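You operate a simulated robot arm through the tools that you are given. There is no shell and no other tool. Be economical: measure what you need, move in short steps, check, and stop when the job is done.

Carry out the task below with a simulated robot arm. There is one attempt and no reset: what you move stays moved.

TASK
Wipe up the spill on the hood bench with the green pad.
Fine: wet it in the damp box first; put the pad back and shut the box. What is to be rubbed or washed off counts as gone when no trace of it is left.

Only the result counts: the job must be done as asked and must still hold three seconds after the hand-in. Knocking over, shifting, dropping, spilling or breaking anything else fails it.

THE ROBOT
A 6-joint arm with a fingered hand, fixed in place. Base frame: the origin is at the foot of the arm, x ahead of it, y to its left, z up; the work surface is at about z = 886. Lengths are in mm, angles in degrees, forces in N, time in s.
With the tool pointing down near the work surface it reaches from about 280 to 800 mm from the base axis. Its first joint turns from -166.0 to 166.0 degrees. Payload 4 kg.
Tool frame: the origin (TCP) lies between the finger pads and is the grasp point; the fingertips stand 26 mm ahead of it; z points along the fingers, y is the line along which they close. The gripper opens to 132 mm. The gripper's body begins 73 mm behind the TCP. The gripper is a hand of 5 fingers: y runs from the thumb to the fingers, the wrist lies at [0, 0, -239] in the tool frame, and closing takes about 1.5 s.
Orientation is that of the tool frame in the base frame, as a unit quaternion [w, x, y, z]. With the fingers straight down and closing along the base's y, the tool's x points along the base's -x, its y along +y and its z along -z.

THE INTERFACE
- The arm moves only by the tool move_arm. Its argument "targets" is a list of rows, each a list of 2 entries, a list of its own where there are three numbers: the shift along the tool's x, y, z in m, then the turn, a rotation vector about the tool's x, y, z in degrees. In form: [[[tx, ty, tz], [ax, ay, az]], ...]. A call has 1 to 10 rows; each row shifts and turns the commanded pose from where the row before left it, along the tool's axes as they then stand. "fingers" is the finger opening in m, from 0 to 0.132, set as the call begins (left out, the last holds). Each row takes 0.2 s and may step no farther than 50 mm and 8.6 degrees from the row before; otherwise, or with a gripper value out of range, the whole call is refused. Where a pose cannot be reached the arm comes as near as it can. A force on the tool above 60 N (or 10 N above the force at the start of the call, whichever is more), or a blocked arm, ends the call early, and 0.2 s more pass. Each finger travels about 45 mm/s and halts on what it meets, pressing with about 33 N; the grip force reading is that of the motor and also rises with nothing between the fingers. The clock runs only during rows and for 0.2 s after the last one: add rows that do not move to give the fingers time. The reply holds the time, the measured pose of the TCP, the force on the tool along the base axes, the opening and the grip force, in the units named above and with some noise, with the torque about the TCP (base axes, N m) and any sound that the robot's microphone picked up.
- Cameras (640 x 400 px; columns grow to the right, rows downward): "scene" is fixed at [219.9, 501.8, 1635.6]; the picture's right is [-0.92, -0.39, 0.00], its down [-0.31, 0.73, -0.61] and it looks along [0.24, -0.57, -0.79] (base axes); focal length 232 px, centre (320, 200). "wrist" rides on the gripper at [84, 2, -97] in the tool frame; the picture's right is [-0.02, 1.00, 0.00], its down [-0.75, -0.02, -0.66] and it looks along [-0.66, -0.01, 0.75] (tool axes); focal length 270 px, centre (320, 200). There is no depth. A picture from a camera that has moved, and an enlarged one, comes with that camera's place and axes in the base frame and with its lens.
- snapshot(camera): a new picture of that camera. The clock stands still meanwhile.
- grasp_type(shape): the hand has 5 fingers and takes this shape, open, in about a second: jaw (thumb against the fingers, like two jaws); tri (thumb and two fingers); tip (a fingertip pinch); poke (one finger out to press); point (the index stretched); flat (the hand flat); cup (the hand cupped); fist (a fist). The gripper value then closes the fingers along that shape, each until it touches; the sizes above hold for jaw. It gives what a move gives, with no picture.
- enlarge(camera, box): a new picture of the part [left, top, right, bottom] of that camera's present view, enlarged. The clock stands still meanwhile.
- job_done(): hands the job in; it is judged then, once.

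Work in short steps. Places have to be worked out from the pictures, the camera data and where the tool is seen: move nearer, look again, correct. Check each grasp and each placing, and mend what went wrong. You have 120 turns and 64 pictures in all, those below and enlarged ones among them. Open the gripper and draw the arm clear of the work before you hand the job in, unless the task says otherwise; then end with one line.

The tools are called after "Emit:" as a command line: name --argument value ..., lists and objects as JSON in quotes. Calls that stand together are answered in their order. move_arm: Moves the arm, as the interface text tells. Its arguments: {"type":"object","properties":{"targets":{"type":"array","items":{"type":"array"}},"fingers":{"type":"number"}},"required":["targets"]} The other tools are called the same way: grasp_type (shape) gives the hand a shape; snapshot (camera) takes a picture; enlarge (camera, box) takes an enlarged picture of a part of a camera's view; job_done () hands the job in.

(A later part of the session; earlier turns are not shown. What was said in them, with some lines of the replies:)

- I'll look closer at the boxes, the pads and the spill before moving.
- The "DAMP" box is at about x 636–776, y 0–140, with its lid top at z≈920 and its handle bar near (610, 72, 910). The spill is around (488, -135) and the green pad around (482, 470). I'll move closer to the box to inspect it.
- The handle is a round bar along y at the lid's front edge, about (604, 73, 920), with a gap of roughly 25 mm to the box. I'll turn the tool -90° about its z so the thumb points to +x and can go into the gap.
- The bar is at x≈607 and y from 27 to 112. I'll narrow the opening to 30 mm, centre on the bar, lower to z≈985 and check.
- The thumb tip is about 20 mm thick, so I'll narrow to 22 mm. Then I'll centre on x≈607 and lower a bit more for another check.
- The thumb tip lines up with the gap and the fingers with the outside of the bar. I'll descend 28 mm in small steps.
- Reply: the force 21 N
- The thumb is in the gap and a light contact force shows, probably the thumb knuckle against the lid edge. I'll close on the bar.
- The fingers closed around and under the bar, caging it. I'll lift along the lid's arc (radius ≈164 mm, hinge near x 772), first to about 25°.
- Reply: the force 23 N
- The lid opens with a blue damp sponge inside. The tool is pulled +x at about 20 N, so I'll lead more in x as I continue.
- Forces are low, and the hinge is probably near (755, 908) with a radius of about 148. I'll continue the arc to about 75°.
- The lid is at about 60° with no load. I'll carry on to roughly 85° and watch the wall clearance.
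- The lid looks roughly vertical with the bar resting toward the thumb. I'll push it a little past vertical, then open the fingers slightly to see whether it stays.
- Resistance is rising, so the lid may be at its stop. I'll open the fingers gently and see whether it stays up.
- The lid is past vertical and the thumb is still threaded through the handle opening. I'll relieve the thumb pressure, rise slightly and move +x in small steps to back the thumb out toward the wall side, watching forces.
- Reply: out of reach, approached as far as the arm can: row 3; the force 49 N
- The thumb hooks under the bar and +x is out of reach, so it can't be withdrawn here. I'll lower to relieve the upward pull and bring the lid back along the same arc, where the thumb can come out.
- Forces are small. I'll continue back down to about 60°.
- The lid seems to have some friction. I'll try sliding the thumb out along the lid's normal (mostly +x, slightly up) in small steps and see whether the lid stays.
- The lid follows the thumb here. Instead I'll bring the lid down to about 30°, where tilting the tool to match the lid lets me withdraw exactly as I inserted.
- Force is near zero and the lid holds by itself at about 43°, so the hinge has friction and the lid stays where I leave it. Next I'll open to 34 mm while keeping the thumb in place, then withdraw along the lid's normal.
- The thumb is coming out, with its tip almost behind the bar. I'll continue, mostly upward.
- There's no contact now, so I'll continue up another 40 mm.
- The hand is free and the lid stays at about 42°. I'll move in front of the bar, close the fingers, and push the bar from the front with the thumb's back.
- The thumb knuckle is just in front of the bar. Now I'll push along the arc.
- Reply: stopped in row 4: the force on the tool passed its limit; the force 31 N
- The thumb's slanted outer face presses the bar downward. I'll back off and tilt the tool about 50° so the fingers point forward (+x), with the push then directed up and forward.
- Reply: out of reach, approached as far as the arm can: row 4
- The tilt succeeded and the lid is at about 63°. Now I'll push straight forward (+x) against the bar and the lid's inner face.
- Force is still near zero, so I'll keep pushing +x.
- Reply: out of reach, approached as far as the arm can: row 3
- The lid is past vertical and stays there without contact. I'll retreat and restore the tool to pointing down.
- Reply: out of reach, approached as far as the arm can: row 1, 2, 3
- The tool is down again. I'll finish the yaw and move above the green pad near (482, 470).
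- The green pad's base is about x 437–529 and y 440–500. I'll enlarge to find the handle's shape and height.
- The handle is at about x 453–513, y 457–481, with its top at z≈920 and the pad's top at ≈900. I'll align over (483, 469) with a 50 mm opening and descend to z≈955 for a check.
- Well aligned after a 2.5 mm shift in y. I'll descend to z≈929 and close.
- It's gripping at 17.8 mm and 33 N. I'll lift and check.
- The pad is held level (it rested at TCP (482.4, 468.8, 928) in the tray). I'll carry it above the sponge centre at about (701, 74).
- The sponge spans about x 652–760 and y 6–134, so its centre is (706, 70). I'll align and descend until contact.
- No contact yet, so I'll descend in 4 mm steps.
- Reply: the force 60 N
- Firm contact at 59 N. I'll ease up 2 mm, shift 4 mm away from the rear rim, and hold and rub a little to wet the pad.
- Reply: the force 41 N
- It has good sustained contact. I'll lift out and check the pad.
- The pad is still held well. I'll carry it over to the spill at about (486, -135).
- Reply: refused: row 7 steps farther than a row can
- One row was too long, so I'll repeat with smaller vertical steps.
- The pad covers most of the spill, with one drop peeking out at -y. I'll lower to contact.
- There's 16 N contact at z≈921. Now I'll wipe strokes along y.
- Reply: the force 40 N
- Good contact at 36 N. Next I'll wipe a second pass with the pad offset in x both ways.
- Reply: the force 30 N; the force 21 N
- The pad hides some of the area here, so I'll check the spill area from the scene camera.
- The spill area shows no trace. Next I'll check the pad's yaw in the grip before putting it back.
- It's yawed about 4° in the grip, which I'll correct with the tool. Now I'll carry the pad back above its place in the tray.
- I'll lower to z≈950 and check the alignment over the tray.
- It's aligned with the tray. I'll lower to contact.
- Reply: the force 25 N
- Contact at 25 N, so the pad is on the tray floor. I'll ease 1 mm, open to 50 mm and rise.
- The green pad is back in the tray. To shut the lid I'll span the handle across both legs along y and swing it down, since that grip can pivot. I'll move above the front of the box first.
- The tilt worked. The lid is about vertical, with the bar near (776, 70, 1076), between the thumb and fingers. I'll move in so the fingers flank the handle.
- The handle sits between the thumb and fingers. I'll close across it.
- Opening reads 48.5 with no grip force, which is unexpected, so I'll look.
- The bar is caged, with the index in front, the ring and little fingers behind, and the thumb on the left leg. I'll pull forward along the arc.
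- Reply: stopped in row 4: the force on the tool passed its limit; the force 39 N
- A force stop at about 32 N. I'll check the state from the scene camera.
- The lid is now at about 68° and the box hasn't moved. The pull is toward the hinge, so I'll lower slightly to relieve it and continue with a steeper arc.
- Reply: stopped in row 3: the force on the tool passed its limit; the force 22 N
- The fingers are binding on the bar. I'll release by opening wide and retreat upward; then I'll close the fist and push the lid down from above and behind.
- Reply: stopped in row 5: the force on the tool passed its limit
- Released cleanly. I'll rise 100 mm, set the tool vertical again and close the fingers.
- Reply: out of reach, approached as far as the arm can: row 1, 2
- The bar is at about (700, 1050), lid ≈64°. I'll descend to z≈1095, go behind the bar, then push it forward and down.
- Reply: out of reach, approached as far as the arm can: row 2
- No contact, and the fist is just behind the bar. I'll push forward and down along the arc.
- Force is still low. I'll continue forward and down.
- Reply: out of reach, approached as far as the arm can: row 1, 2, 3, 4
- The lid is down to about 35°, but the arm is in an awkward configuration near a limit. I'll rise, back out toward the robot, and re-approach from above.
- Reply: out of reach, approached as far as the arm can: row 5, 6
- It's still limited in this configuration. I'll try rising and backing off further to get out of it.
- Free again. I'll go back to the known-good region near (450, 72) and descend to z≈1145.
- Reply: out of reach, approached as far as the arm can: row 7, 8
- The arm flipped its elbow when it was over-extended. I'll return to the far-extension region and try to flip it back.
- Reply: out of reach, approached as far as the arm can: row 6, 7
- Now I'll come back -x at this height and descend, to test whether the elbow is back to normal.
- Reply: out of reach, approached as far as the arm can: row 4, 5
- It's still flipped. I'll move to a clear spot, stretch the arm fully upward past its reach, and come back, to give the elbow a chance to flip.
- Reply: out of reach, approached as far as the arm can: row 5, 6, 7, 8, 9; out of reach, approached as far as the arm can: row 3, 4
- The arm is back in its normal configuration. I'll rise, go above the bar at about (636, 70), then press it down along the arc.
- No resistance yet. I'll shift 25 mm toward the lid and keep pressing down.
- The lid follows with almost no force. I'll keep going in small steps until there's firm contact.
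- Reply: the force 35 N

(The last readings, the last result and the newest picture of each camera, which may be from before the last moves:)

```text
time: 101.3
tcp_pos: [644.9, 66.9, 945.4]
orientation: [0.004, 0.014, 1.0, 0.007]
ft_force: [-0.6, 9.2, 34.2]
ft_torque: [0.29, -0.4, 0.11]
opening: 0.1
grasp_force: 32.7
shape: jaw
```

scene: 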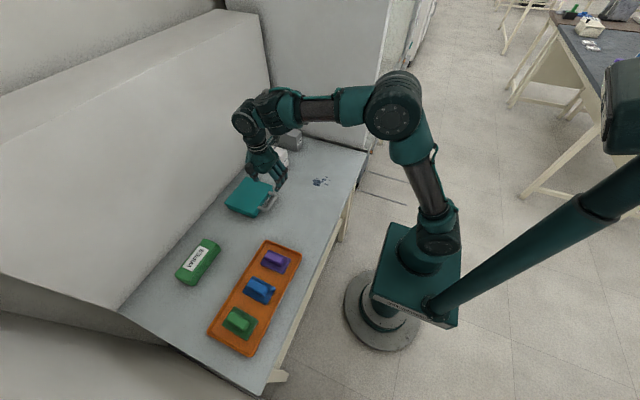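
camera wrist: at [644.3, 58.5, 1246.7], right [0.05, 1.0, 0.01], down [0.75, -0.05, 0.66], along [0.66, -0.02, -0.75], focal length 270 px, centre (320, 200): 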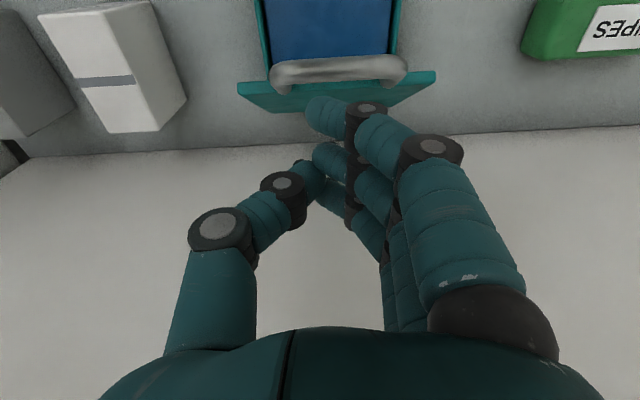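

Firm 34 N contact at tip z≈919, which matches the closed lid height. I'll rise, back off, open the hand and verify.

Emit:
move_arm --targets '[[[0, 0, -0.03], [0, 0, 0]], [[0, 0, -0.04], [0, 0, 0]], [[0.02, 0, -0.04], [0, 0, 0]], [[0.04, 0, -0.02], [0, 0, 0]], [[0.045, 0, -0.01], [0, 0, 0]], [[0.045, 0, 0], [0, 0, 0]], [[0.045, 0, 0], [0, 0, 0]], [[0, 0, 0], [0, 0, 0]]]' --fingers 0.1

Emit:
snapshot --camera "wrist"

```text
time: 103.1
tcp_pos: [451.3, 68.8, 1083.1]
orientation: [0.002, 0.016, 1.0, 0.008]
ft_force: [-0.3, 0.5, 0.3]
ft_torque: [-0.04, 0.05, -0.02]
opening: 99.8
grasp_force: 0.0
shape: jaw
```

```text
1 pictures are left
camera wrist: at [366.7, 72.3, 1181.1], right [0.05, 1.0, 0.01], down [0.75, -0.05, 0.66], along [0.66, -0.02, -0.75], focal length 270 px, centre (320, 200)
```

wrist: 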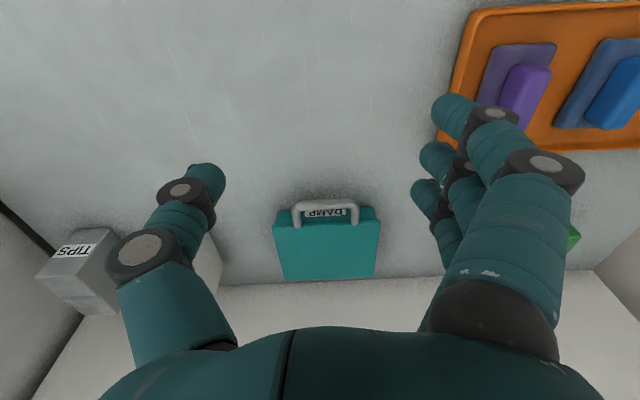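

The box is shut, and the bench is clean where the spill was. I'll draw the arm clear and take a last overall check.

Emit:
move_arm --targets '[[[0.02, -0.02, -0.04], [0, 0, 0]], [[0.02, -0.02, -0.04], [0, 0, 0]], [[0.02, -0.02, -0.04], [0, 0, 0]], [[0.02, -0.02, -0.04], [0, 0, 0]]]'

Emit:
enlarge --camera "scene" --box '[165, 110, 375, 360]'

```text
time: 104.1
tcp_pos: [371.4, -8.3, 1236.1]
orientation: [0.002, 0.019, 1.0, 0.008]
ft_force: [-0.6, -0.4, 0.8]
ft_torque: [0.01, -0.1, 0.01]
opening: 99.6
grasp_force: 0.0
shape: jaw
out of reach, approached as far as the arm can: row 4
```

```text
1.60 times, centred on (270, 235) of scene
camera zoom: at [219.9, 501.8, 1635.6], right [-0.92, -0.39, 0.0], down [-0.31, 0.73, -0.61], along [0.24, -0.57, -0.79], focal length 371 px, centre (400, 144)
```

zoom: 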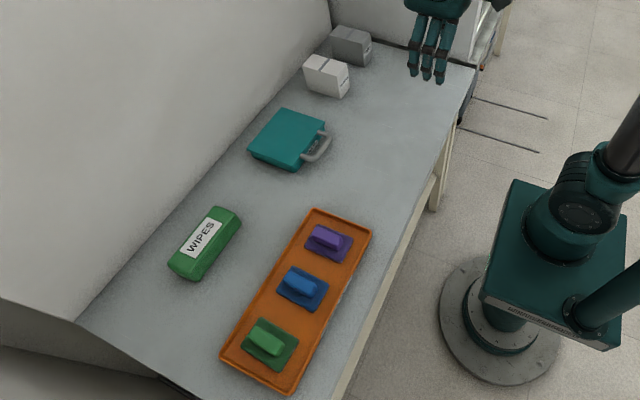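

The spill is gone, the pad is back in the tray, the box is shut and nothing else has been moved. The hand is open and the arm is clear, so I'll hand in.

Emit:
job_done

```text
The job is handed in.
```

I wiped up the spill with the dampened green pad, put the pad back in its tray and shut the damp box; the last pictures show no trace of the spill.
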